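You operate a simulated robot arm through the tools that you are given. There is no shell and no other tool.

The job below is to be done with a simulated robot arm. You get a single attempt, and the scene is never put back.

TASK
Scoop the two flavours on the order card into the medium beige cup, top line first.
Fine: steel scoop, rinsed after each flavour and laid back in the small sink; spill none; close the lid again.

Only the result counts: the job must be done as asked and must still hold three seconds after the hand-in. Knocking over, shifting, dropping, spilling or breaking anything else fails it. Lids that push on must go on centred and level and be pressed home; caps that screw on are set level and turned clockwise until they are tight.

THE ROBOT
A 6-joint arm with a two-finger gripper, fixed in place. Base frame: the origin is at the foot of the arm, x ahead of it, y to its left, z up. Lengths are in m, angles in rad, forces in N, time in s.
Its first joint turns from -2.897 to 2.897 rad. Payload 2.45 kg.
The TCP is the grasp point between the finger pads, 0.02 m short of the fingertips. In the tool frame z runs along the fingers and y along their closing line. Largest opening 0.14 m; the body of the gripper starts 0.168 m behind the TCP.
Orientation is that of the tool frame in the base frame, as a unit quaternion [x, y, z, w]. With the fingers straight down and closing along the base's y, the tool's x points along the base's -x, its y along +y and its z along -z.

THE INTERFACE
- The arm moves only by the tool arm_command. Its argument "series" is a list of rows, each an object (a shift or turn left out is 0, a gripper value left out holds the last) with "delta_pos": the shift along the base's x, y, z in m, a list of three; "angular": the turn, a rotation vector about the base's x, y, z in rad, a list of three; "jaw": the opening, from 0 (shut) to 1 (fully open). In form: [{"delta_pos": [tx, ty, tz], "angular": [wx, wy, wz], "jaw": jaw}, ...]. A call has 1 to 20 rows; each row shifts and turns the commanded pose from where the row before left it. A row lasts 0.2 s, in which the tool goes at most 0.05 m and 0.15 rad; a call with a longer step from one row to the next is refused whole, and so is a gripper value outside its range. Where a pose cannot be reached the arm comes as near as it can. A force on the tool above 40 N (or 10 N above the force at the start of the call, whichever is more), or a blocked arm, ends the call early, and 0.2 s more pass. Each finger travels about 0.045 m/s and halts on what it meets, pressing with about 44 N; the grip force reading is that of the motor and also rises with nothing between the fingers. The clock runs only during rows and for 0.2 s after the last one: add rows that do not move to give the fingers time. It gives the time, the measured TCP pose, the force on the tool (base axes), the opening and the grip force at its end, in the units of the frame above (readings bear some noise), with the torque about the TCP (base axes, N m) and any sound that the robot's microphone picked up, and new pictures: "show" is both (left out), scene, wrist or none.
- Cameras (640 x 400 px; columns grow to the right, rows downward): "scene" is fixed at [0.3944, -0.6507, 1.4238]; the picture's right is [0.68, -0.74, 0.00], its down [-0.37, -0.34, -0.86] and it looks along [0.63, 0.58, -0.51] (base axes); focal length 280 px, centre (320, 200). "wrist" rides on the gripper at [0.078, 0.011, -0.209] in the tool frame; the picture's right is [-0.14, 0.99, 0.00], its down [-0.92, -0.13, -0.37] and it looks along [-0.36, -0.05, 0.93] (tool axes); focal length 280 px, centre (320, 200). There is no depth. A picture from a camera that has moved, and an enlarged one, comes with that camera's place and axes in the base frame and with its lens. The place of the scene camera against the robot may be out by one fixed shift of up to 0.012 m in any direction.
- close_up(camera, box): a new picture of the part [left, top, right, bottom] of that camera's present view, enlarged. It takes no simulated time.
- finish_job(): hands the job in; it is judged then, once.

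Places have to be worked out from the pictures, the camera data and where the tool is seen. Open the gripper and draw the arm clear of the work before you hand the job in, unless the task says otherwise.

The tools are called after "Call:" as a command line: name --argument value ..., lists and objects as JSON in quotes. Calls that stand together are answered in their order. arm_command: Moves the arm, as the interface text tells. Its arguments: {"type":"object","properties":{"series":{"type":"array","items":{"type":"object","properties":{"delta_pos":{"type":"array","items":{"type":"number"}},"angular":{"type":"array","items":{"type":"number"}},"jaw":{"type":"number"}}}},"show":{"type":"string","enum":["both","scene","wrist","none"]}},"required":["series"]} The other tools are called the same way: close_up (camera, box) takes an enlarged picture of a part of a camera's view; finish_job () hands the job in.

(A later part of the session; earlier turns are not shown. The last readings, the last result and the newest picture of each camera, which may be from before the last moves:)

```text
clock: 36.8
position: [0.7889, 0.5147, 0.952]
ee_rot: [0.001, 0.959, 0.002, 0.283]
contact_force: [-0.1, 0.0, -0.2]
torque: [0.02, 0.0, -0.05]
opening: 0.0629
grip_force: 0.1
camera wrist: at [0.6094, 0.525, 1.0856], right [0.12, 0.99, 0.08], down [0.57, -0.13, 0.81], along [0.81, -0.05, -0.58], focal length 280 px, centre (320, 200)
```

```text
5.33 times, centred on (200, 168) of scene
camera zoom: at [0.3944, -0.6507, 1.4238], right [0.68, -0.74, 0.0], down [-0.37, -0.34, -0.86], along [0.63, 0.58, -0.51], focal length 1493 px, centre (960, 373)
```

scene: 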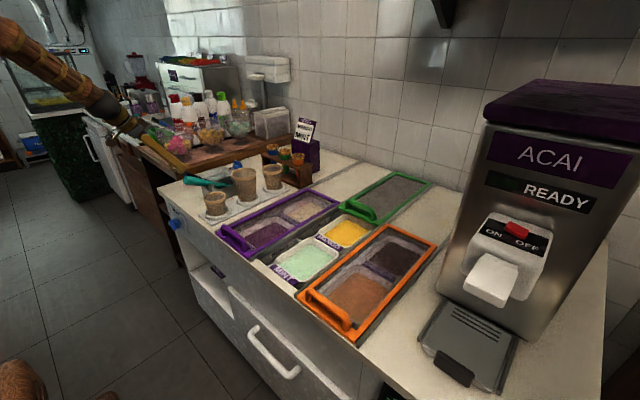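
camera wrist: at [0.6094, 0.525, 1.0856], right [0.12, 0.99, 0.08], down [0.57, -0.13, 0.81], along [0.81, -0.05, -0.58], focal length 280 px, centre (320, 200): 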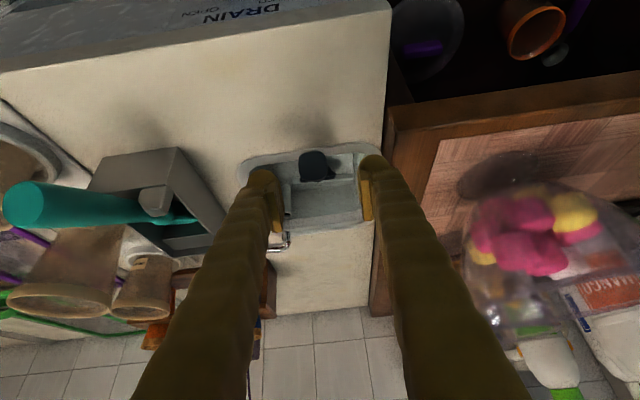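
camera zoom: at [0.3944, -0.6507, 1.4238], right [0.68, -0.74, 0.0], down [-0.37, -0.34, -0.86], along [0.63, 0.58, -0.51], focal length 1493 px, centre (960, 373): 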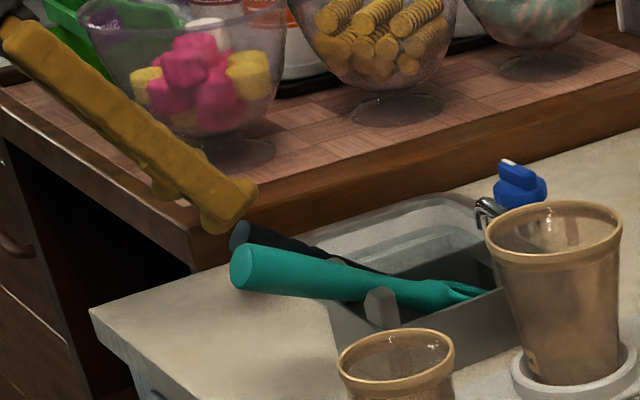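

The handle end is 6 mm left of the jaw centre; I correct and slide in along the tool axis, then close.

Call:
arm_command --series '[{"delta_pos": [0.012, -0.006, -0.018]}, {"delta_pos": [0.015, 0, -0.024]}, {"delta_pos": [0.015, 0, -0.024]}, {}]' --show "both"

Call:
close_up --camera "wrist" --box '[220, 80, 420, 260]'

Call:
close_up --camera "scene" --box '[150, 130, 250, 205]'

```text
clock: 37.8
position: [0.8295, 0.5064, 0.8866]
ee_rot: [0.001, 0.959, 0.002, 0.283]
contact_force: [-0.6, 0.2, -0.9]
torque: [-0.05, -0.04, -0.03]
opening: 0.0628
grip_force: 0.0
camera wrist: at [0.6516, 0.518, 1.0187], right [0.12, 0.99, 0.08], down [0.57, -0.13, 0.81], along [0.81, -0.05, -0.58], focal length 280 px, centre (320, 200)
```

scene: 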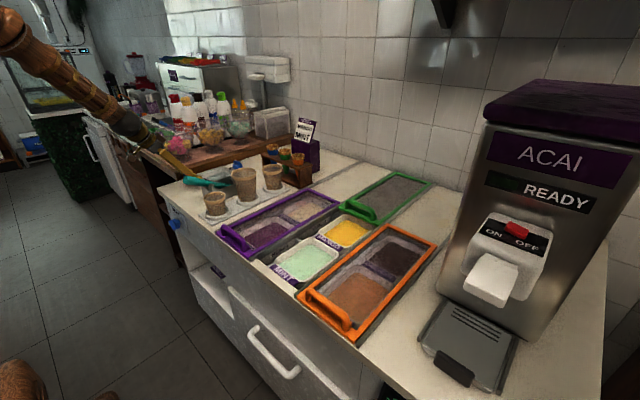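
wrist: 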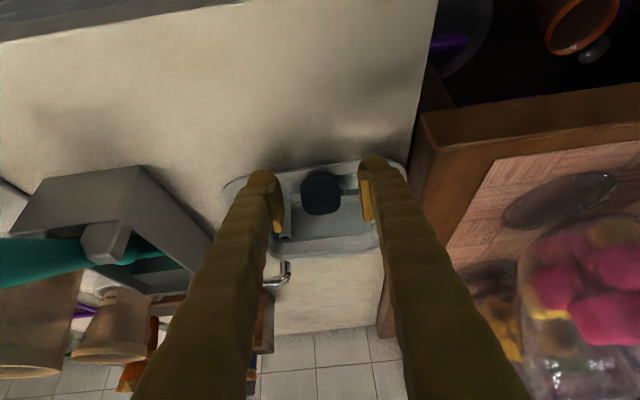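

```text
2.22 times, centred on (320, 170) of wrist
camera zoom: at [0.6516, 0.518, 1.0187], right [0.12, 0.99, 0.08], down [0.57, -0.13, 0.81], along [0.81, -0.05, -0.58], focal length 623 px, centre (320, 267)
```

zoom: 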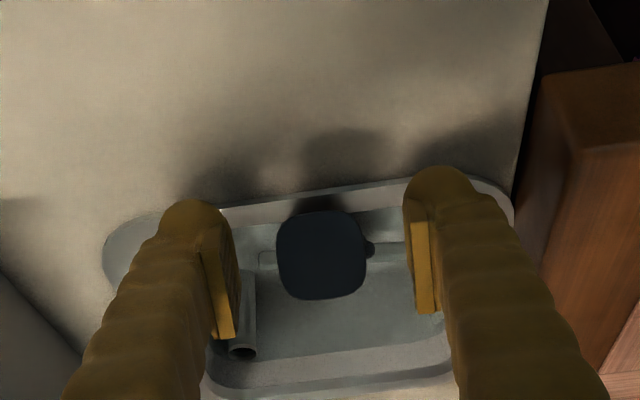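

```text
5.33 times, centred on (200, 168) of scene
camera zoom: at [0.3944, -0.6507, 1.4238], right [0.68, -0.74, 0.0], down [-0.37, -0.34, -0.86], along [0.63, 0.58, -0.51], focal length 1493 px, centre (960, 373)
```

zoom: 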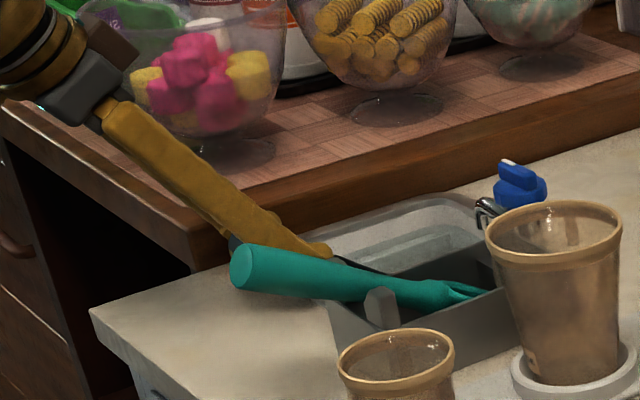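

The handle is centred between the pads. I close the gripper firmly.

Call:
arm_command --series '[{"jaw": 0}, {}, {}, {}, {}]' --show "both"

Call:
close_up --camera "wrist" --box '[220, 80, 420, 260]'

```text
clock: 39.0
position: [0.8304, 0.5066, 0.886]
ee_rot: [0.001, 0.959, 0.001, 0.282]
contact_force: [0.1, -0.6, 0.3]
torque: [0.0, 0.07, 0.0]
opening: 0.0258
grip_force: 44.3
camera wrist: at [0.6516, 0.518, 1.019], right [0.12, 0.99, 0.08], down [0.57, -0.13, 0.81], along [0.81, -0.05, -0.58], focal length 280 px, centre (320, 200)
```

scene: 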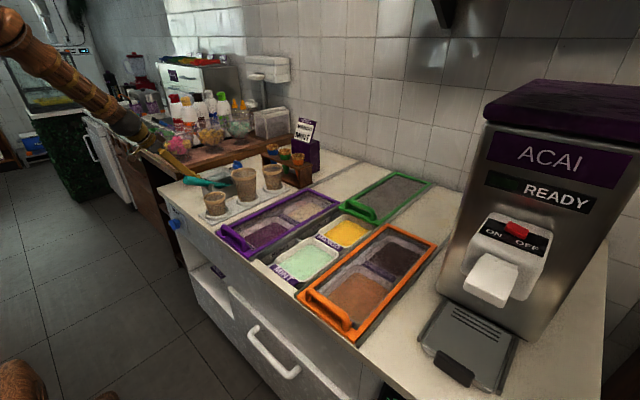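
wrist: 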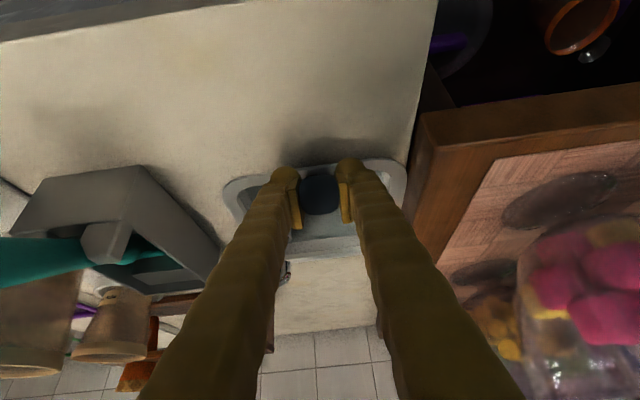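

```text
2.22 times, centred on (320, 170) of wrist
camera zoom: at [0.6516, 0.518, 1.019], right [0.12, 0.99, 0.08], down [0.57, -0.13, 0.81], along [0.81, -0.05, -0.58], focal length 623 px, centre (320, 267)
```

zoom: 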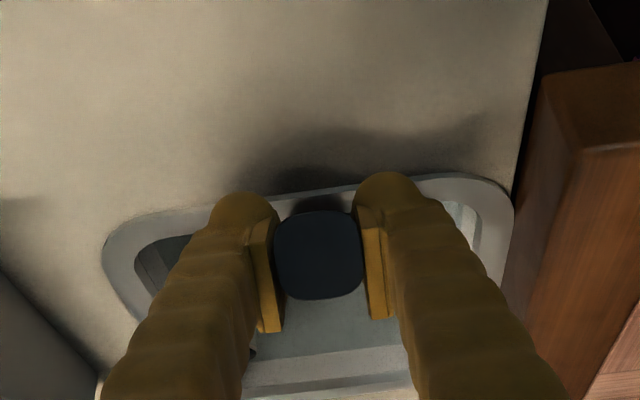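

Firm grip (44 N, opening 0.0258). I lift straight up a few centimetres and check that the scoop comes along without slipping.

Call:
arm_command --series '[{"delta_pos": [0, 0, 0.01]}, {"delta_pos": [0, 0, 0.015]}, {"delta_pos": [0, 0, 0.02]}, {"delta_pos": [0, 0, 0.025]}, {"delta_pos": [0, 0, 0.03]}, {"delta_pos": [0, 0, 0.03]}, {}]' --show "both"

Call:
close_up --camera "wrist" --box '[220, 80, 420, 260]'

Call:
close_up --camera "scene" --box '[150, 110, 250, 205]'

```text
clock: 40.6
position: [0.8303, 0.5051, 1.0171]
ee_rot: [0.002, 0.959, 0.001, 0.283]
contact_force: [-0.3, 0.1, -1.6]
torque: [0.0, 0.08, 0.01]
opening: 0.0258
grip_force: 43.7
camera wrist: at [0.6504, 0.5167, 1.1501], right [0.12, 0.99, 0.08], down [0.57, -0.13, 0.81], along [0.81, -0.05, -0.58], focal length 280 px, centre (320, 200)
```

scene: 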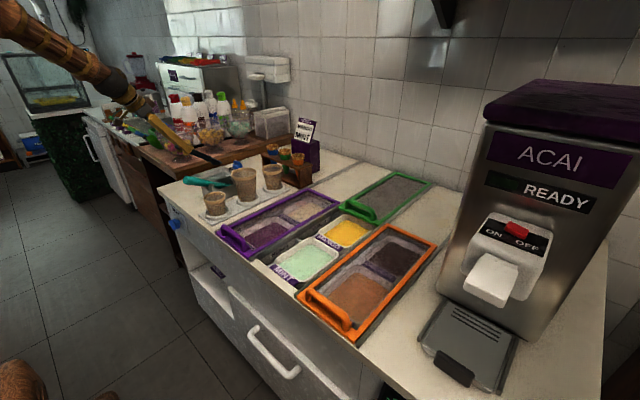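
wrist: 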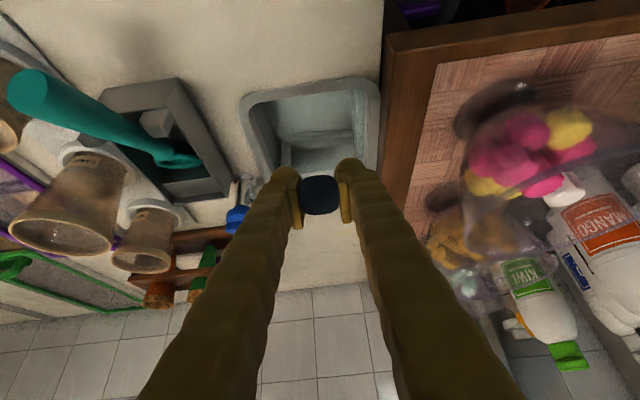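

```text
2.22 times, centred on (320, 170) of wrist
camera zoom: at [0.6504, 0.5167, 1.1501], right [0.12, 0.99, 0.08], down [0.57, -0.13, 0.81], along [0.81, -0.05, -0.58], focal length 623 px, centre (320, 267)
```

zoom: 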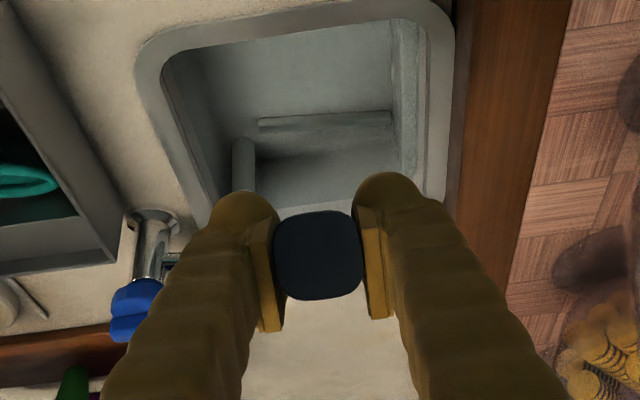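

```text
4.21 times, centred on (200, 158) of scene
camera zoom: at [0.3944, -0.6507, 1.4238], right [0.68, -0.74, 0.0], down [-0.37, -0.34, -0.86], along [0.63, 0.58, -0.51], focal length 1179 px, centre (825, 379)
```

zoom: 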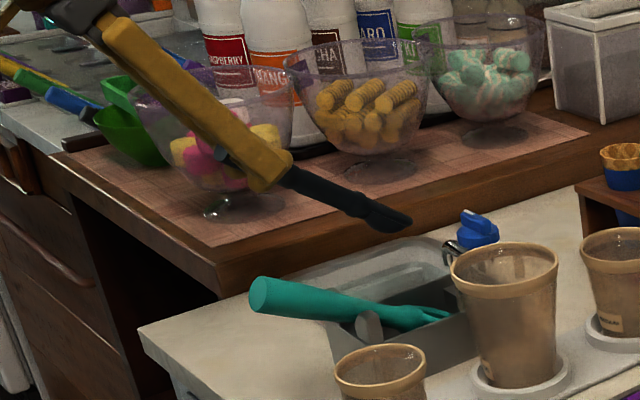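

The scoop lifted cleanly with the grip unchanged. I look closely at the bowl from the scene camera to know its shape and opening direction.

Call:
close_up --camera "scene" --box '[195, 145, 235, 180]'

Call:
close_up --camera "scene" --box '[255, 145, 300, 200]'

Call:
close_up --camera "scene" --box '[260, 190, 400, 300]'

```text
11.43 times, centred on (215, 162) of scene
camera zoom: at [0.3944, -0.6507, 1.4238], right [0.68, -0.74, 0.0], down [-0.37, -0.34, -0.86], along [0.63, 0.58, -0.51], focal length 3199 px, centre (1520, 629)
```

zoom: 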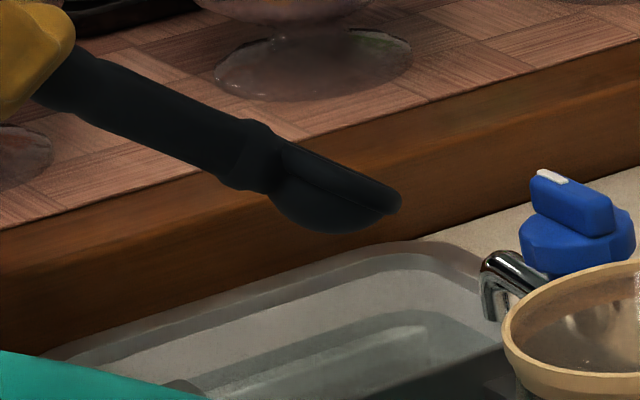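

```text
7.27 times, centred on (278, 172) of scene
camera zoom: at [0.3944, -0.6507, 1.4238], right [0.68, -0.74, 0.0], down [-0.37, -0.34, -0.86], along [0.63, 0.58, -0.51], focal length 2036 px, centre (629, 400)
```

zoom: 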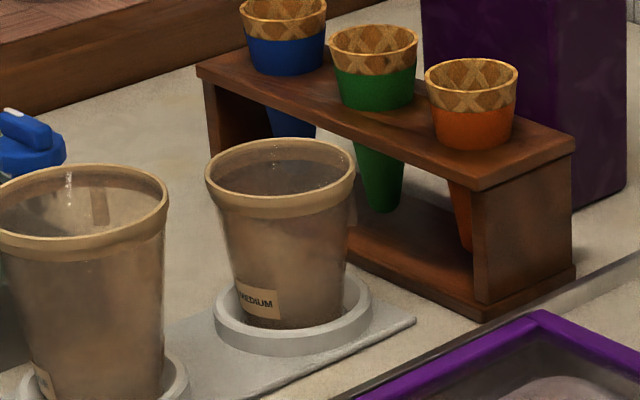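

```text
3.64 times, centred on (330, 245) of scene
camera zoom: at [0.3944, -0.6507, 1.4238], right [0.68, -0.74, 0.0], down [-0.37, -0.34, -0.86], along [0.63, 0.58, -0.51], focal length 1018 px, centre (284, 36)
```

zoom: 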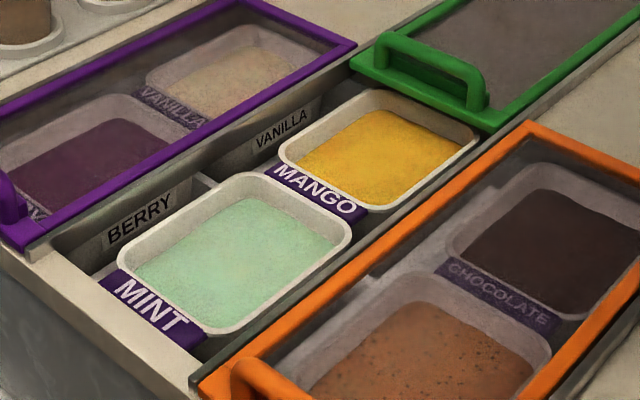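

The bowl is a shallow dish whose rim plane is parallel to the handle. Tub rim is about z≈0.839 and the mango surface ≈0.82. I raise the scoop and carry it over to above the mango tub.

Call:
arm_command --series '[{"delta_pos": [0, 0, 0.04]}, {"delta_pos": [0, 0, 0.04]}, {"delta_pos": [0, -0.025, 0.04]}, {"delta_pos": [0, -0.045, 0]}, {"delta_pos": [0, -0.045, 0]}, {"delta_pos": [0, -0.045, 0]}, {"delta_pos": [0, -0.045, 0]}, {"delta_pos": [0, -0.045, 0]}, {"delta_pos": [0, -0.045, 0]}, {"delta_pos": [0, -0.045, 0]}, {"delta_pos": [0, -0.045, 0]}, {"delta_pos": [0, -0.045, 0]}, {"delta_pos": [0, -0.045, 0]}, {"delta_pos": [0.015, -0.045, 0]}, {"delta_pos": [0.015, -0.045, 0]}, {"delta_pos": [0.015, -0.045, 0]}, {"delta_pos": [0.015, -0.045, 0]}, {"delta_pos": [0.015, -0.034, -0.02]}, {}]' --show "both"

Call:
close_up --camera "wrist" --box '[220, 80, 420, 260]'

Call:
close_up --camera "scene" --box '[270, 140, 400, 270]'

```text
clock: 44.6
position: [0.9048, -0.1832, 1.1161]
ee_rot: [0.002, 0.959, 0.002, 0.284]
contact_force: [0.4, 0.6, -1.6]
torque: [0.02, 0.09, -0.03]
opening: 0.0254
grip_force: 43.8
camera wrist: at [0.726, -0.1714, 1.2493], right [0.12, 0.99, 0.08], down [0.57, -0.13, 0.81], along [0.81, -0.05, -0.58], focal length 280 px, centre (320, 200)
```

scene: 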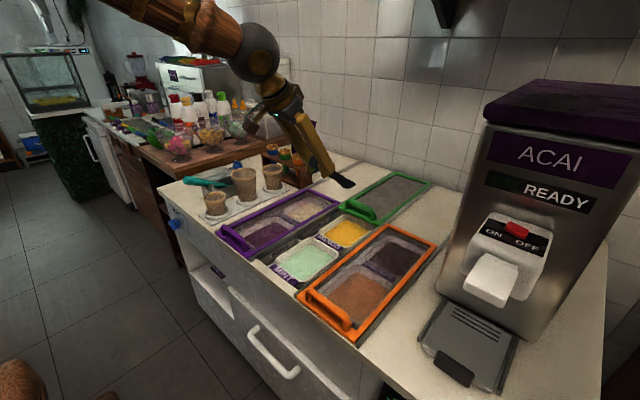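
wrist: 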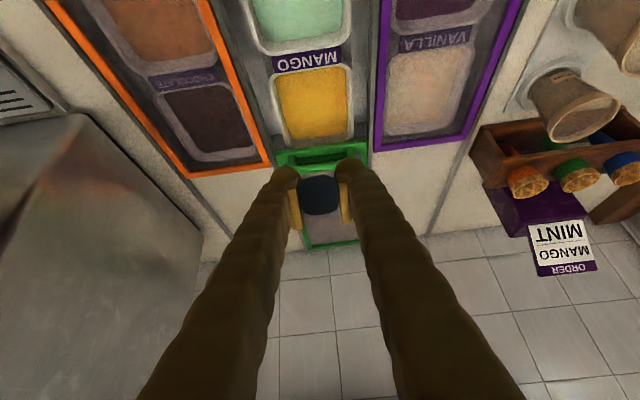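

```text
2.22 times, centred on (320, 170) of wrist
camera zoom: at [0.726, -0.1714, 1.2493], right [0.12, 0.99, 0.08], down [0.57, -0.13, 0.81], along [0.81, -0.05, -0.58], focal length 623 px, centre (320, 267)
```

zoom: 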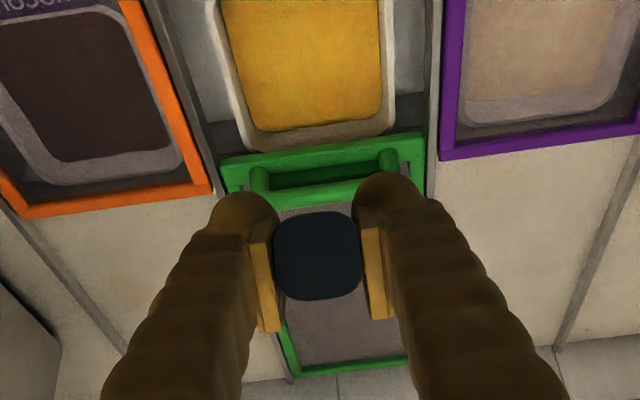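

```text
3.08 times, centred on (335, 205) of scene
camera zoom: at [0.3944, -0.6507, 1.4238], right [0.68, -0.74, 0.0], down [-0.37, -0.34, -0.86], along [0.63, 0.58, -0.51], focal length 861 px, centre (274, 185)
```

zoom: 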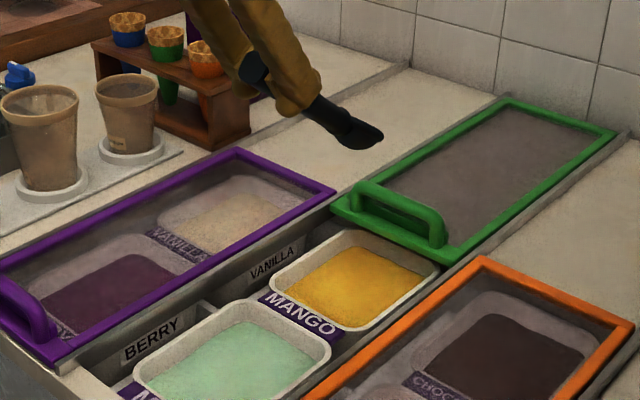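

The measured bowl centre relative to the grasp point is about 0.146 m ahead along the handle at 36.5° down. I steepen the handle to 55° and bring the bowl down to just above the mango surface.

Call:
arm_command --series '[{"delta_pos": [0.007, 0, -0.03], "angular": [0, 0.108, 0]}, {"delta_pos": [0.007, 0, -0.033], "angular": [0, 0.108, 0]}, {"delta_pos": [0.0075, 0, -0.033], "angular": [0, 0.107, 0]}, {"delta_pos": [0, 0, -0.03]}, {"delta_pos": [0, 0, -0.02]}, {}]' --show "both"

Call:
close_up --camera "scene" --box '[300, 170, 400, 270]'

Call:
close_up --camera "wrist" --box '[230, 100, 410, 280]'

```text
clock: 46.0
position: [0.9259, -0.1818, 0.971]
ee_rot: [0.001, 0.992, 0.0, 0.125]
contact_force: [-0.1, -0.3, -0.6]
torque: [0.0, 0.06, 0.01]
opening: 0.0257
grip_force: 43.4
camera wrist: at [0.7987, -0.1708, 1.1537], right [0.14, 0.99, 0.04], down [0.8, -0.13, 0.59], along [0.58, -0.05, -0.81], focal length 280 px, centre (320, 200)
```

scene: 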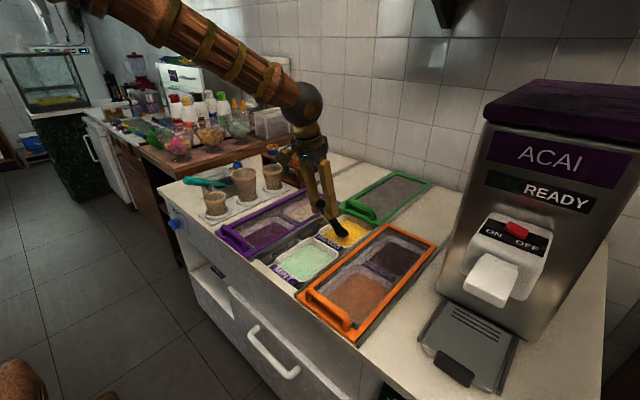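
wrist: 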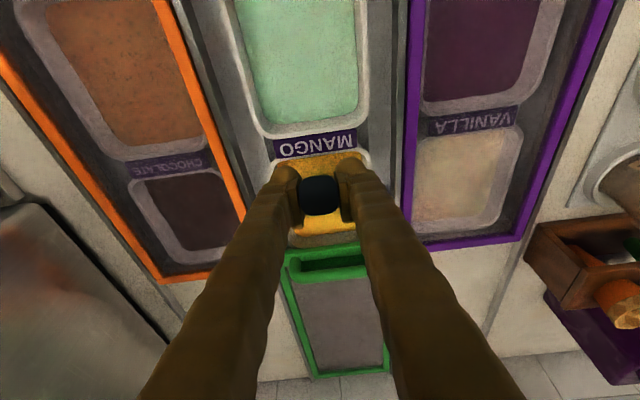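

```text
4.00 times, centred on (350, 220) of scene
camera zoom: at [0.3944, -0.6507, 1.4238], right [0.68, -0.74, 0.0], down [-0.37, -0.34, -0.86], along [0.63, 0.58, -0.51], focal length 1120 px, centre (200, 120)
```

zoom: 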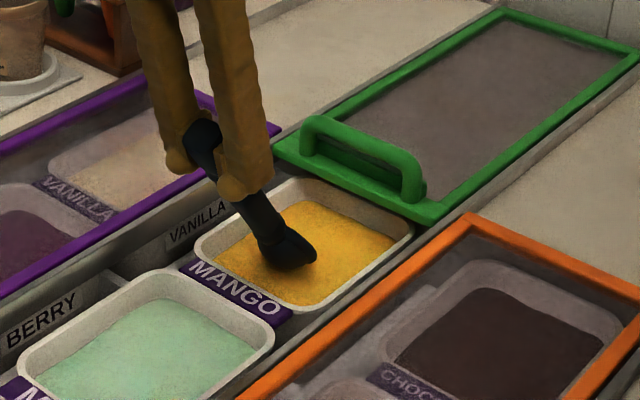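

```text
2.22 times, centred on (320, 190) of wrist
camera zoom: at [0.7987, -0.1708, 1.1537], right [0.14, 0.99, 0.04], down [0.8, -0.13, 0.59], along [0.58, -0.05, -0.81], focal length 623 px, centre (320, 222)
```

zoom: 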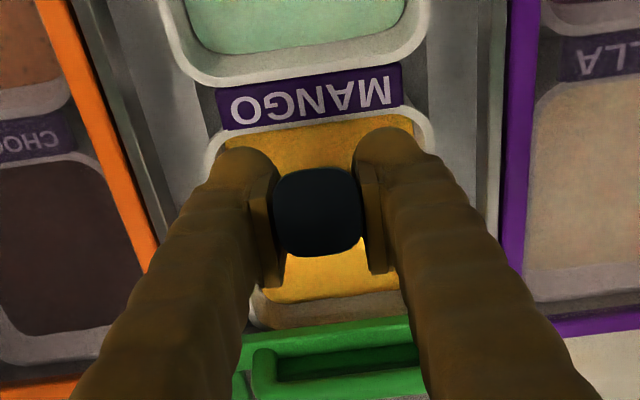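

Prediction and picture agree (bowl centre ≈(1.010, −0.183, 0.851); mango surface spans x≈0.973–1.103). I shift slightly back from the front wall and sink the bowl into the mango.

Call:
arm_command --series '[{"delta_pos": [0.01, -0.0015, -0.012]}, {"delta_pos": [0, 0, -0.014]}, {"delta_pos": [0, 0, -0.013]}, {}]' --show "both"

Call:
close_up --camera "scene" --box '[310, 190, 380, 260]'

```text
clock: 47.0
position: [0.9369, -0.1851, 0.9338]
ee_rot: [0.002, 0.992, 0.001, 0.126]
contact_force: [-11.9, 0.0, 24.5]
torque: [0.03, -0.56, 0.0]
opening: 0.0255
grip_force: 43.9
camera wrist: at [0.8086, -0.1738, 1.1167], right [0.14, 0.99, 0.04], down [0.8, -0.13, 0.59], along [0.59, -0.05, -0.81], focal length 280 px, centre (320, 200)
```

scene: 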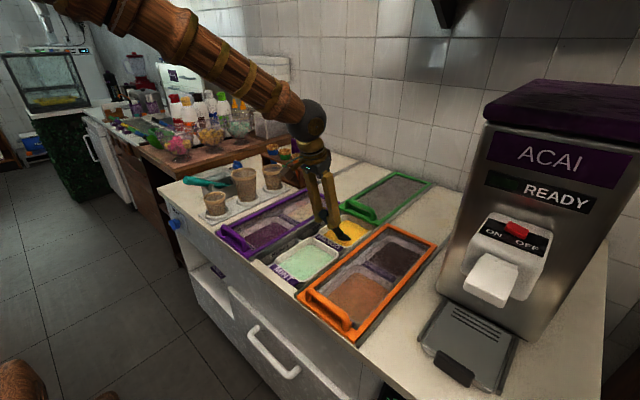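
wrist: 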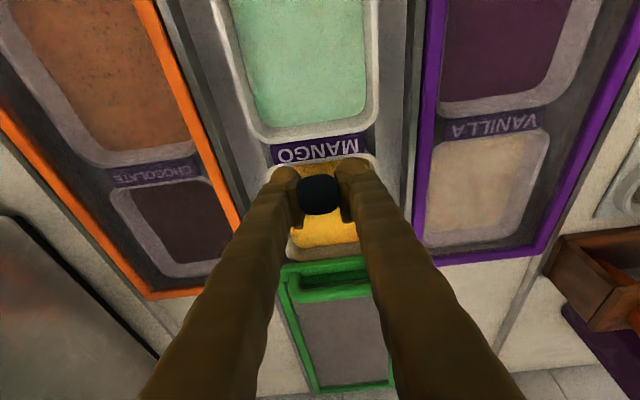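

```text
5.71 times, centred on (345, 225) of scene
camera zoom: at [0.3944, -0.6507, 1.4238], right [0.68, -0.74, 0.0], down [-0.37, -0.34, -0.86], along [0.63, 0.58, -0.51], focal length 1600 px, centre (177, 57)
```

zoom: 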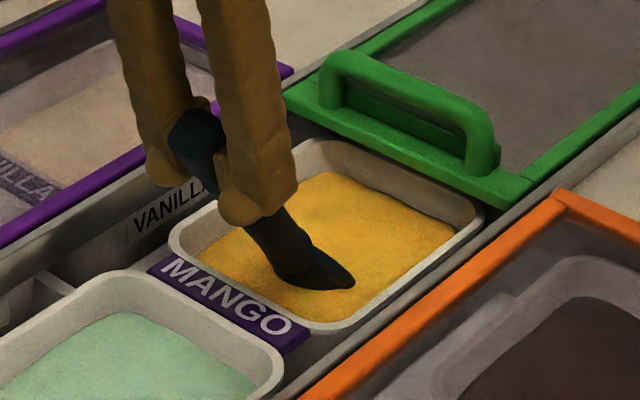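

The bowl meets resistance (24.5 N up, 12 N back). I hold for a moment to see whether the force relaxes and look closer at how deep the bowl is.

Call:
arm_command --series '[{}, {}]' --show "scene"

Call:
close_up --camera "scene" --box '[325, 215, 365, 250]'

```text
clock: 47.6
position: [0.9354, -0.1852, 0.9342]
ee_rot: [0.002, 0.992, 0.001, 0.125]
contact_force: [-8.4, 0.3, 20.7]
torque: [-0.02, -0.8, 0.0]
opening: 0.0256
grip_force: 44.0
```

scene: 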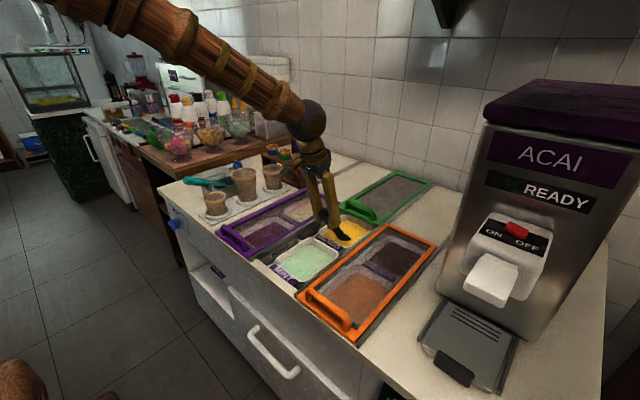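

```text
11.43 times, centred on (345, 232) of scene
camera zoom: at [0.3944, -0.6507, 1.4238], right [0.68, -0.74, 0.0], down [-0.37, -0.34, -0.86], along [0.63, 0.58, -0.51], focal length 3199 px, centre (34, -171)
```

zoom: 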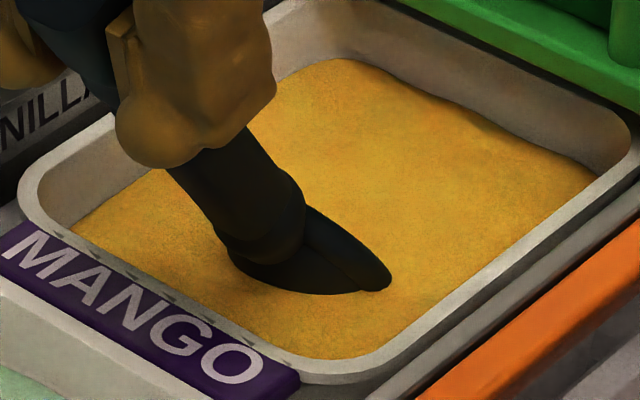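

The bowl is about 1–1.5 cm into the mango and the resistance relaxes slowly. I now cut forward (+x), opening first, which should load the bowl rather than press its back down.

Call:
arm_command --series '[{"delta_pos": [0.006, 0, -0.002]}, {"delta_pos": [0.006, 0, -0.002]}, {"delta_pos": [0.006, 0, -0.002]}]' --show "scene"

Call:
close_up --camera "scene" --box '[325, 215, 365, 250]'

```text
clock: 48.4
position: [0.9534, -0.1839, 0.9265]
ee_rot: [0.002, 0.992, 0.001, 0.126]
contact_force: [-9.8, 0.8, 19.9]
torque: [-0.01, -0.6, 0.03]
opening: 0.0257
grip_force: 44.2
```

scene: 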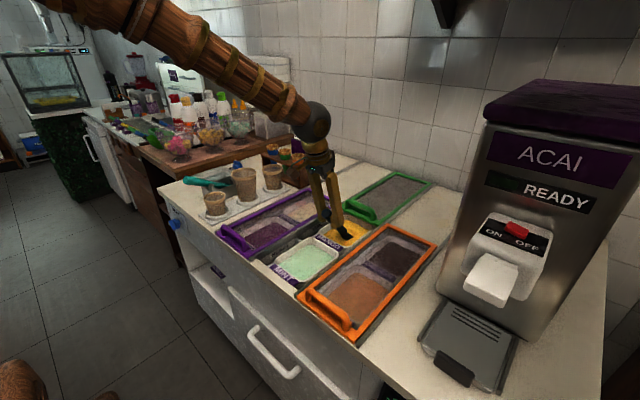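

```text
11.43 times, centred on (345, 232) of scene
camera zoom: at [0.3944, -0.6507, 1.4238], right [0.68, -0.74, 0.0], down [-0.37, -0.34, -0.86], along [0.63, 0.58, -0.51], focal length 3199 px, centre (34, -171)
```

zoom: 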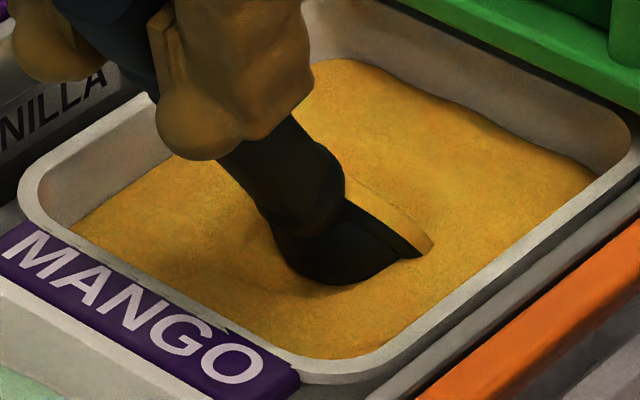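

The mango is really being carved: a trench forms behind and mango is entering the bowl. I push a bit further forward, then start rotating the bowl up while lifting.

Call:
arm_command --series '[{"delta_pos": [0.0075, 0, -0.0015]}, {"delta_pos": [-0.0061, 0, -0.0128], "angular": [0, -0.113, 0]}, {"delta_pos": [-0.0078, 0, -0.0113], "angular": [0, -0.122, 0]}, {"delta_pos": [-0.0081, 0, -0.0097], "angular": [0, -0.122, 0]}]' --show "scene"

Call:
close_up --camera "scene" --box '[325, 205, 375, 250]'

```text
clock: 49.4
position: [0.9383, -0.1848, 0.8908]
ee_rot: [0.0, 0.954, 0.0, 0.299]
contact_force: [-2.6, -0.5, -1.4]
torque: [-0.07, 0.47, -0.08]
opening: 0.0257
grip_force: 44.3
```

scene: 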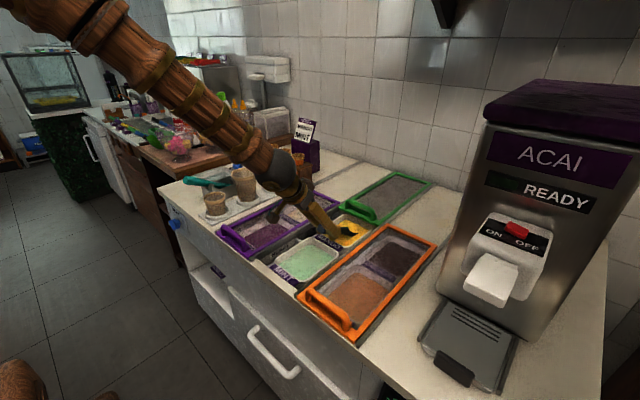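

```text
8.89 times, centred on (350, 228) of scene
camera zoom: at [0.3944, -0.6507, 1.4238], right [0.68, -0.74, 0.0], down [-0.37, -0.34, -0.86], along [0.63, 0.58, -0.51], focal length 2488 px, centre (53, -44)
```

zoom: 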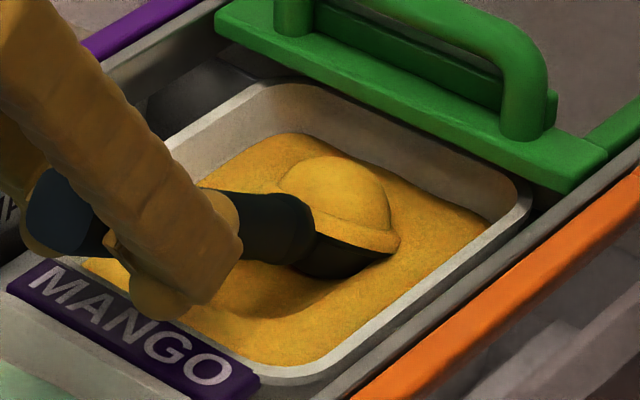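

The bowl is now filled with a rounded mango scoop. I finish levelling it and lift it clear of the tub gently.

Call:
arm_command --series '[{"delta_pos": [-0.0083, 0, -0.0048], "angular": [0, -0.122, 0]}, {"delta_pos": [-0.0072, 0, -0.0017], "angular": [0, -0.122, 0]}, {"delta_pos": [-0.0072, 0, 0.0017], "angular": [0, -0.122, 0]}, {"delta_pos": [-0.0038, 0, 0.0068], "angular": [0, -0.105, 0]}, {"delta_pos": [-0.0034, 0, 0.0148], "angular": [0, -0.07, 0]}, {"delta_pos": [0, 0, 0.02]}, {"delta_pos": [0, 0, 0.02]}, {}]' --show "both"

Call:
close_up --camera "scene" --box '[305, 170, 385, 250]'

Call:
close_up --camera "wrist" --box '[230, 80, 410, 280]'

```text
clock: 51.2
position: [0.9173, -0.1726, 0.9508]
ee_rot: [-0.008, 0.873, 0.019, 0.488]
contact_force: [0.0, 0.1, -1.0]
torque: [-0.03, 0.11, -0.01]
opening: 0.0255
grip_force: 44.0
out of reach, approached as far as the arm can: row 1, 2
camera wrist: at [0.6986, -0.1695, 0.9928], right [0.04, 0.99, 0.14], down [0.17, -0.15, 0.97], along [0.98, -0.02, -0.18], focal length 280 px, centre (320, 200)
```

scene: 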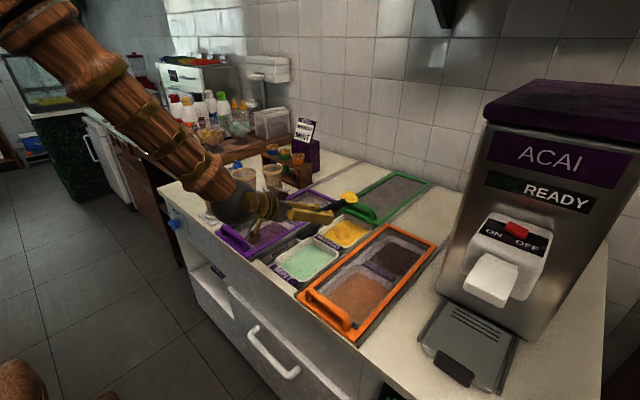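
wrist: 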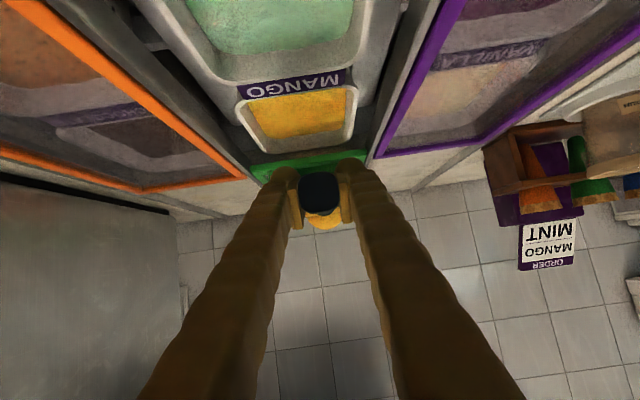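

```text
5.00 times, centred on (345, 210) of scene
camera zoom: at [0.3944, -0.6507, 1.4238], right [0.68, -0.74, 0.0], down [-0.37, -0.34, -0.86], along [0.63, 0.58, -0.51], focal length 1400 px, centre (195, 150)
```

zoom: 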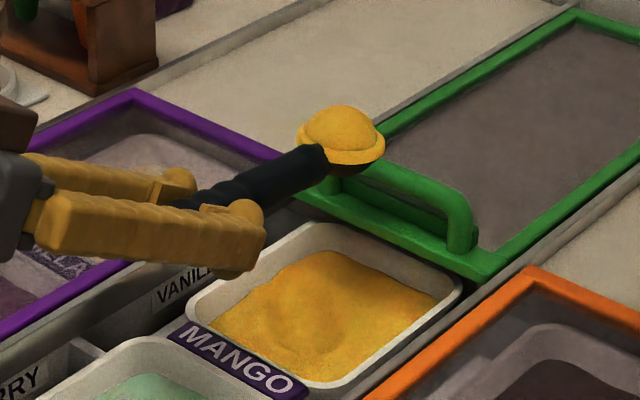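

```text
2.00 times, centred on (320, 180) of wrist
camera zoom: at [0.6986, -0.1695, 0.9928], right [0.04, 0.99, 0.14], down [0.17, -0.15, 0.97], along [0.98, -0.02, -0.18], focal length 561 px, centre (320, 240)
```

zoom: 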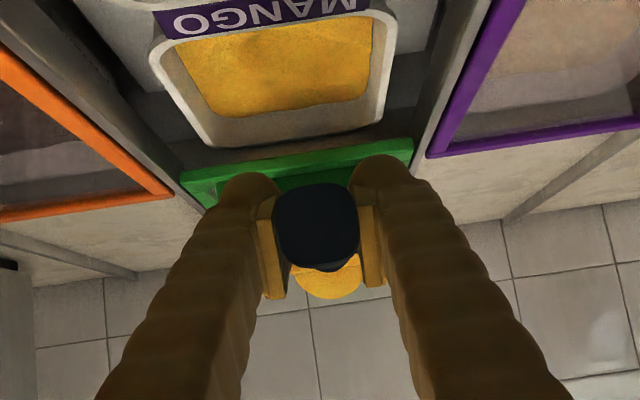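

The mango scoop sits nicely in the bowl (handle only ~9° down). I lift it up, and then carry it slowly while yawing about 45° so I reach the medium cup diagonally from the right, keeping the gripper clear of the large cup.

Call:
arm_command --series '[{"delta_pos": [0, 0, 0.025]}, {"delta_pos": [0, 0, 0.03]}, {"delta_pos": [0, 0, 0.03]}, {"delta_pos": [0.001, 0.028, 0.004], "angular": [-0.004, 0, 0.075]}, {"delta_pos": [0.001, 0.028, 0.004], "angular": [-0.004, 0, 0.075]}, {"delta_pos": [0.001, 0.028, 0.004], "angular": [-0.004, 0, 0.075]}, {"delta_pos": [0.001, 0.028, 0.004], "angular": [-0.004, 0, 0.075]}, {"delta_pos": [0.001, 0.028, 0.004], "angular": [-0.004, 0, 0.075]}, {"delta_pos": [0.001, 0.028, 0.004], "angular": [-0.004, 0, 0.075]}, {"delta_pos": [0.001, 0.028, 0.004], "angular": [0, 0, 0.075]}, {"delta_pos": [0.001, 0.028, 0.004], "angular": [0, 0, 0.075]}, {"delta_pos": [0.001, 0.026, 0.004], "angular": [0, 0, 0.075]}, {"delta_pos": [0.001, 0.02, 0.004], "angular": [0, 0, 0.075]}, {}]' --show "both"

Call:
close_up --camera "scene" --box '[230, 110, 340, 220]'

Call:
close_up --camera "wrist" --box '[220, 80, 420, 280]'

```text
clock: 54.2
position: [0.9276, 0.0991, 1.0755]
ee_rot: [-0.333, 0.808, 0.186, 0.449]
contact_force: [0.0, -0.2, -2.0]
torque: [-0.1, 0.09, -0.02]
opening: 0.0259
grip_force: 44.1
camera wrist: at [0.7648, -0.0481, 1.1185], right [-0.65, 0.75, 0.12], down [0.21, 0.03, 0.98], along [0.73, 0.66, -0.18], focal length 280 px, centre (320, 200)
```

scene: 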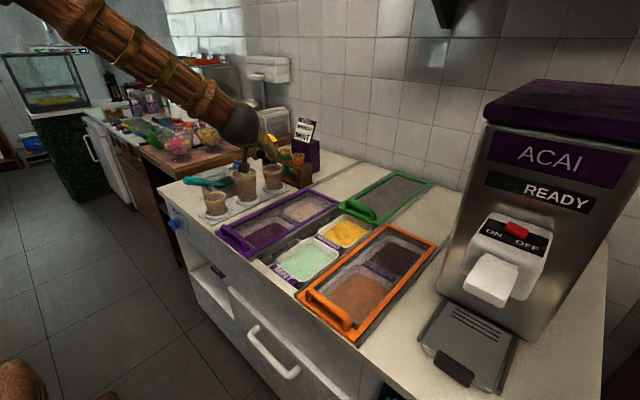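
wrist: 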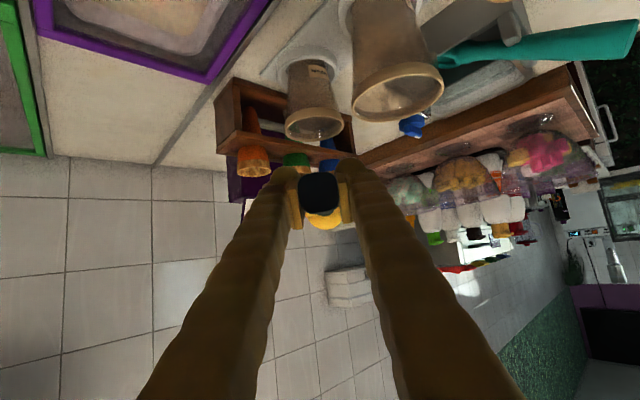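

```text
3.64 times, centred on (285, 165) of scene
camera zoom: at [0.3944, -0.6507, 1.4238], right [0.68, -0.74, 0.0], down [-0.37, -0.34, -0.86], along [0.63, 0.58, -0.51], focal length 1018 px, centre (447, 327)
```

zoom: 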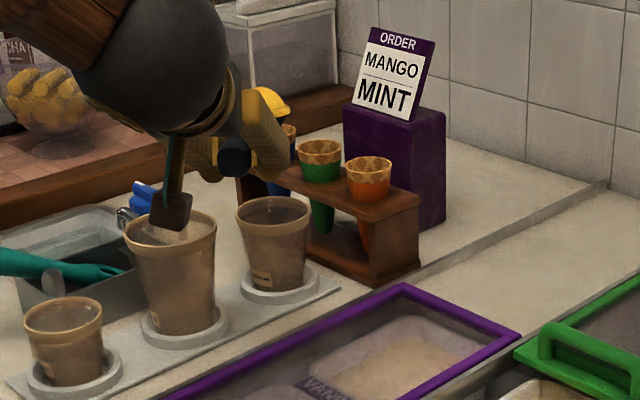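

```text
2.00 times, centred on (320, 180) of wrist
camera zoom: at [0.7648, -0.0481, 1.1185], right [-0.65, 0.75, 0.12], down [0.21, 0.03, 0.98], along [0.73, 0.66, -0.18], focal length 561 px, centre (320, 240)
```

zoom: 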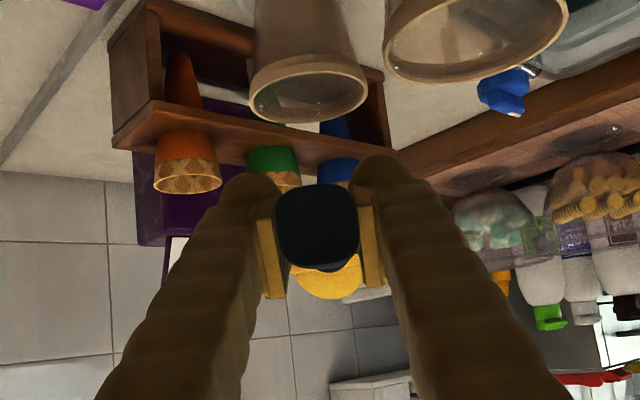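

The scoop's ball is over the medium cup (bowl ≈(1.030, 0.201), cup rim centre ≈(1.030, 0.199, 0.949)). I lower to about 3.5 cm above the rim with a slight offset and start rolling the scoop about its handle axis to the right.

Call:
arm_command --series '[{"delta_pos": [-0.002, 0.002, -0.022]}, {"delta_pos": [-0.002, 0.002, -0.022]}, {"delta_pos": [-0.0017, 0.0017, -0.02]}, {}, {"angular": [0.0979, 0.0977, -0.0218]}, {"angular": [0.0979, 0.0977, -0.0218]}, {"angular": [0.0979, 0.0977, -0.0218]}, {}]' --show "both"

Call:
close_up --camera "scene" --box '[240, 130, 320, 210]'

Call:
close_up --camera "wrist" --box '[220, 80, 420, 280]'

```text
clock: 56.0
position: [0.9216, 0.1036, 1.0106]
ee_rot: [-0.206, 0.84, 0.334, 0.376]
contact_force: [0.4, 1.0, -0.9]
torque: [-0.07, 0.03, -0.01]
opening: 0.0257
grip_force: 43.7
camera wrist: at [0.7626, -0.0461, 1.0578], right [-0.5, 0.7, 0.51], down [0.48, -0.26, 0.84], along [0.72, 0.66, -0.2], focal length 280 px, centre (320, 200)
```

scene: 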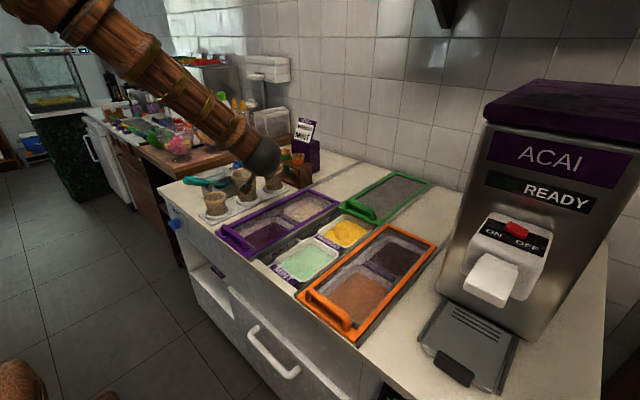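
wrist: 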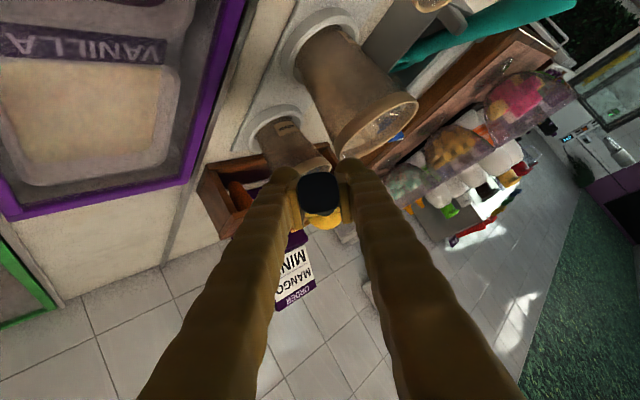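

```text
5.00 times, centred on (280, 170) of scene
camera zoom: at [0.3944, -0.6507, 1.4238], right [0.68, -0.74, 0.0], down [-0.37, -0.34, -0.86], along [0.63, 0.58, -0.51], focal length 1400 px, centre (520, 350)
```

zoom: 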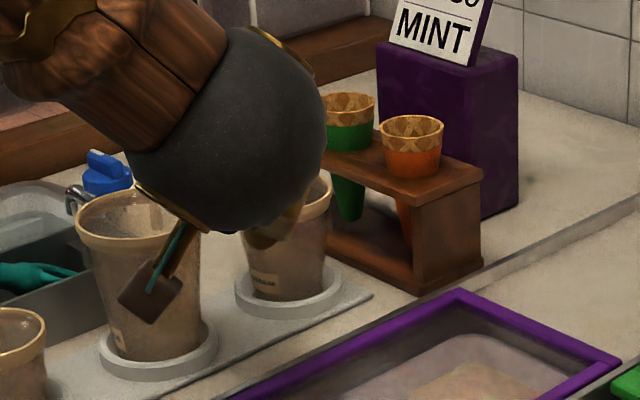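

```text
2.00 times, centred on (320, 180) of wrist
camera zoom: at [0.7626, -0.0461, 1.0578], right [-0.5, 0.7, 0.51], down [0.48, -0.26, 0.84], along [0.72, 0.66, -0.2], focal length 561 px, centre (320, 240)
```

zoom: 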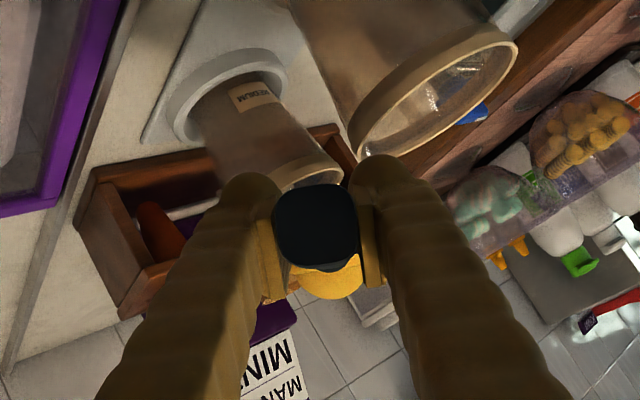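

The ball stays in at 24° roll; the scene camera's view is blocked by the wrist, so I continue in increments while watching with the wrist camera.

Call:
arm_command --series '[{"angular": [0.0979, 0.0977, -0.0218]}, {"angular": [0.0979, 0.0977, -0.0218]}, {"angular": [0.0979, 0.0977, -0.0218]}, {"angular": [0.0979, 0.0977, -0.0218]}, {}]' --show "both"

Call:
close_up --camera "wrist" --box '[220, 80, 420, 280]'

```text
clock: 57.2
position: [0.9216, 0.1039, 1.0103]
ee_rot: [-0.025, 0.824, 0.507, 0.254]
contact_force: [0.6, 0.0, -1.2]
torque: [-0.07, 0.06, 0.0]
opening: 0.0255
grip_force: 44.1
camera wrist: at [0.7686, -0.0517, 1.0589], right [-0.18, 0.45, 0.88], down [0.7, -0.57, 0.43], along [0.7, 0.68, -0.21], focal length 280 px, centre (320, 200)
```

scene: 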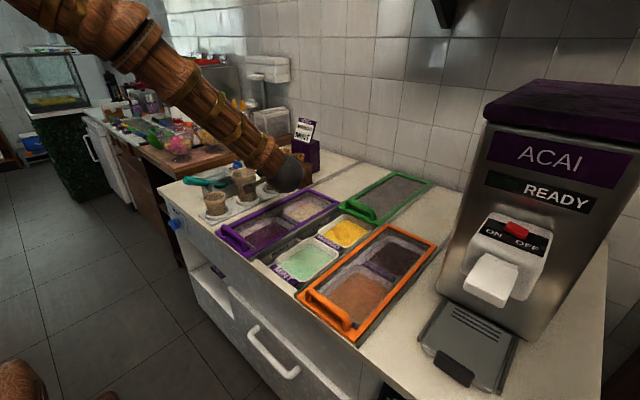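
wrist: 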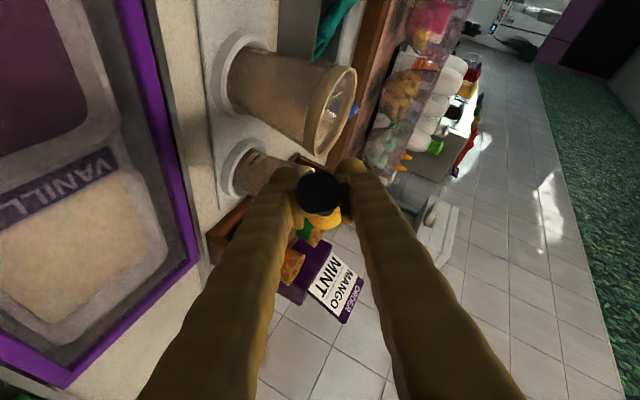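

```text
2.00 times, centred on (320, 180) of wrist
camera zoom: at [0.7686, -0.0517, 1.0589], right [-0.18, 0.45, 0.88], down [0.7, -0.57, 0.43], along [0.7, 0.68, -0.21], focal length 561 px, centre (320, 240)
```

zoom: 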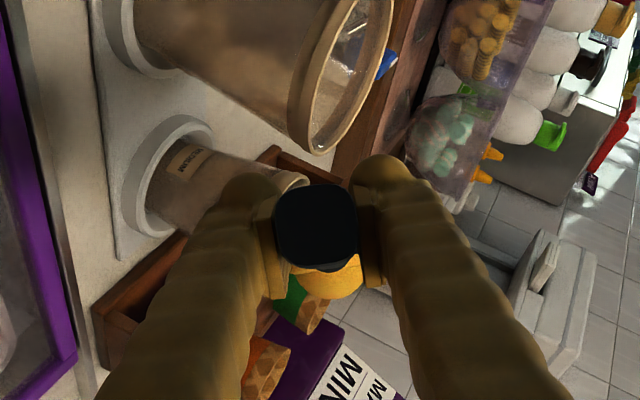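

Geometry checks out: the projected cup axis lies under the ball. Continuing the roll.

Call:
arm_command --series '[{"angular": [0.0979, 0.0977, -0.0218]}, {"angular": [0.0979, 0.0977, -0.0218]}, {"angular": [0.0979, 0.0977, -0.0218]}, {}]' --show "both"

Call:
close_up --camera "wrist" --box '[220, 80, 420, 280]'

Call:
close_up --camera "scene" --box '[240, 130, 340, 230]'

```text
clock: 58.2
position: [0.9218, 0.1027, 1.0121]
ee_rot: [0.114, 0.77, 0.611, 0.148]
contact_force: [0.1, 0.0, -1.7]
torque: [-0.06, 0.07, -0.01]
opening: 0.0258
grip_force: 44.2
camera wrist: at [0.7725, -0.0559, 1.0576], right [0.12, 0.18, 0.98], down [0.72, -0.69, 0.04], along [0.68, 0.7, -0.21], focal length 280 px, centre (320, 200)
```

scene: 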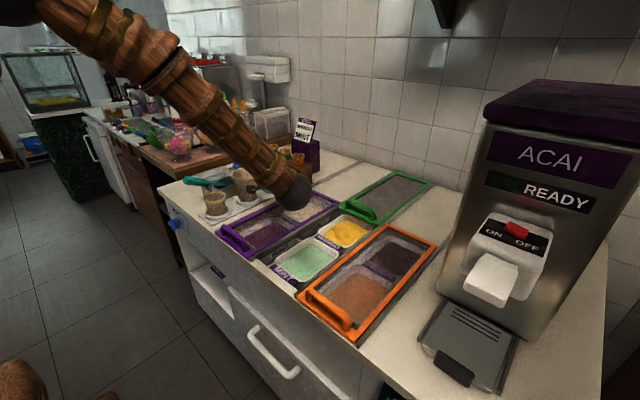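
wrist: 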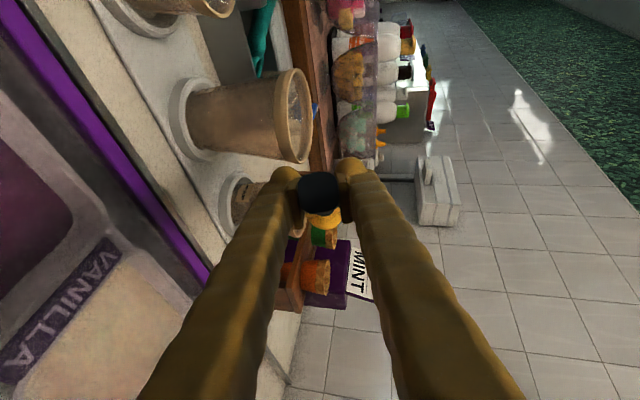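

```text
2.00 times, centred on (320, 180) of wrist
camera zoom: at [0.7725, -0.0559, 1.0576], right [0.12, 0.18, 0.98], down [0.72, -0.69, 0.04], along [0.68, 0.7, -0.21], focal length 561 px, centre (320, 240)
```

zoom: 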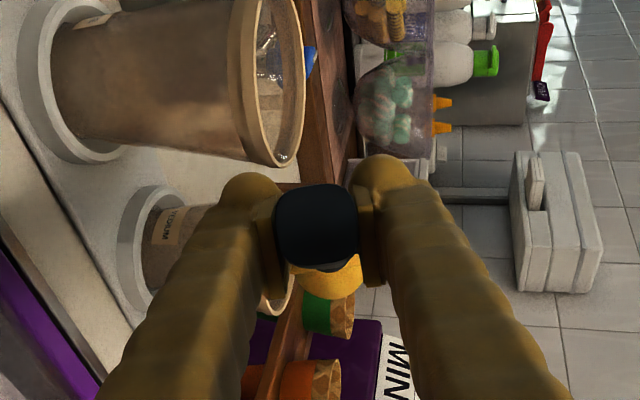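

```text
4.00 times, centred on (290, 180) of scene
camera zoom: at [0.3944, -0.6507, 1.4238], right [0.68, -0.74, 0.0], down [-0.37, -0.34, -0.86], along [0.63, 0.58, -0.51], focal length 1120 px, centre (440, 280)
```

zoom: 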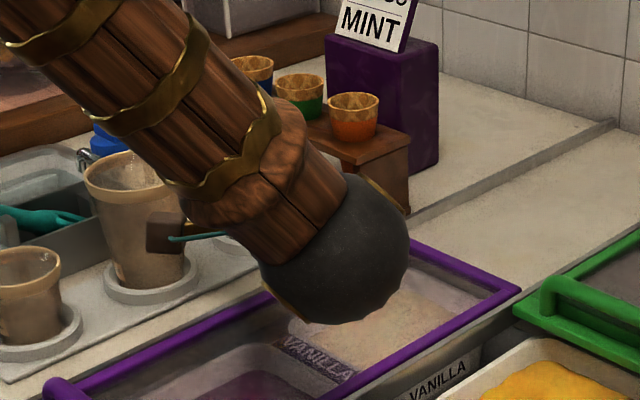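

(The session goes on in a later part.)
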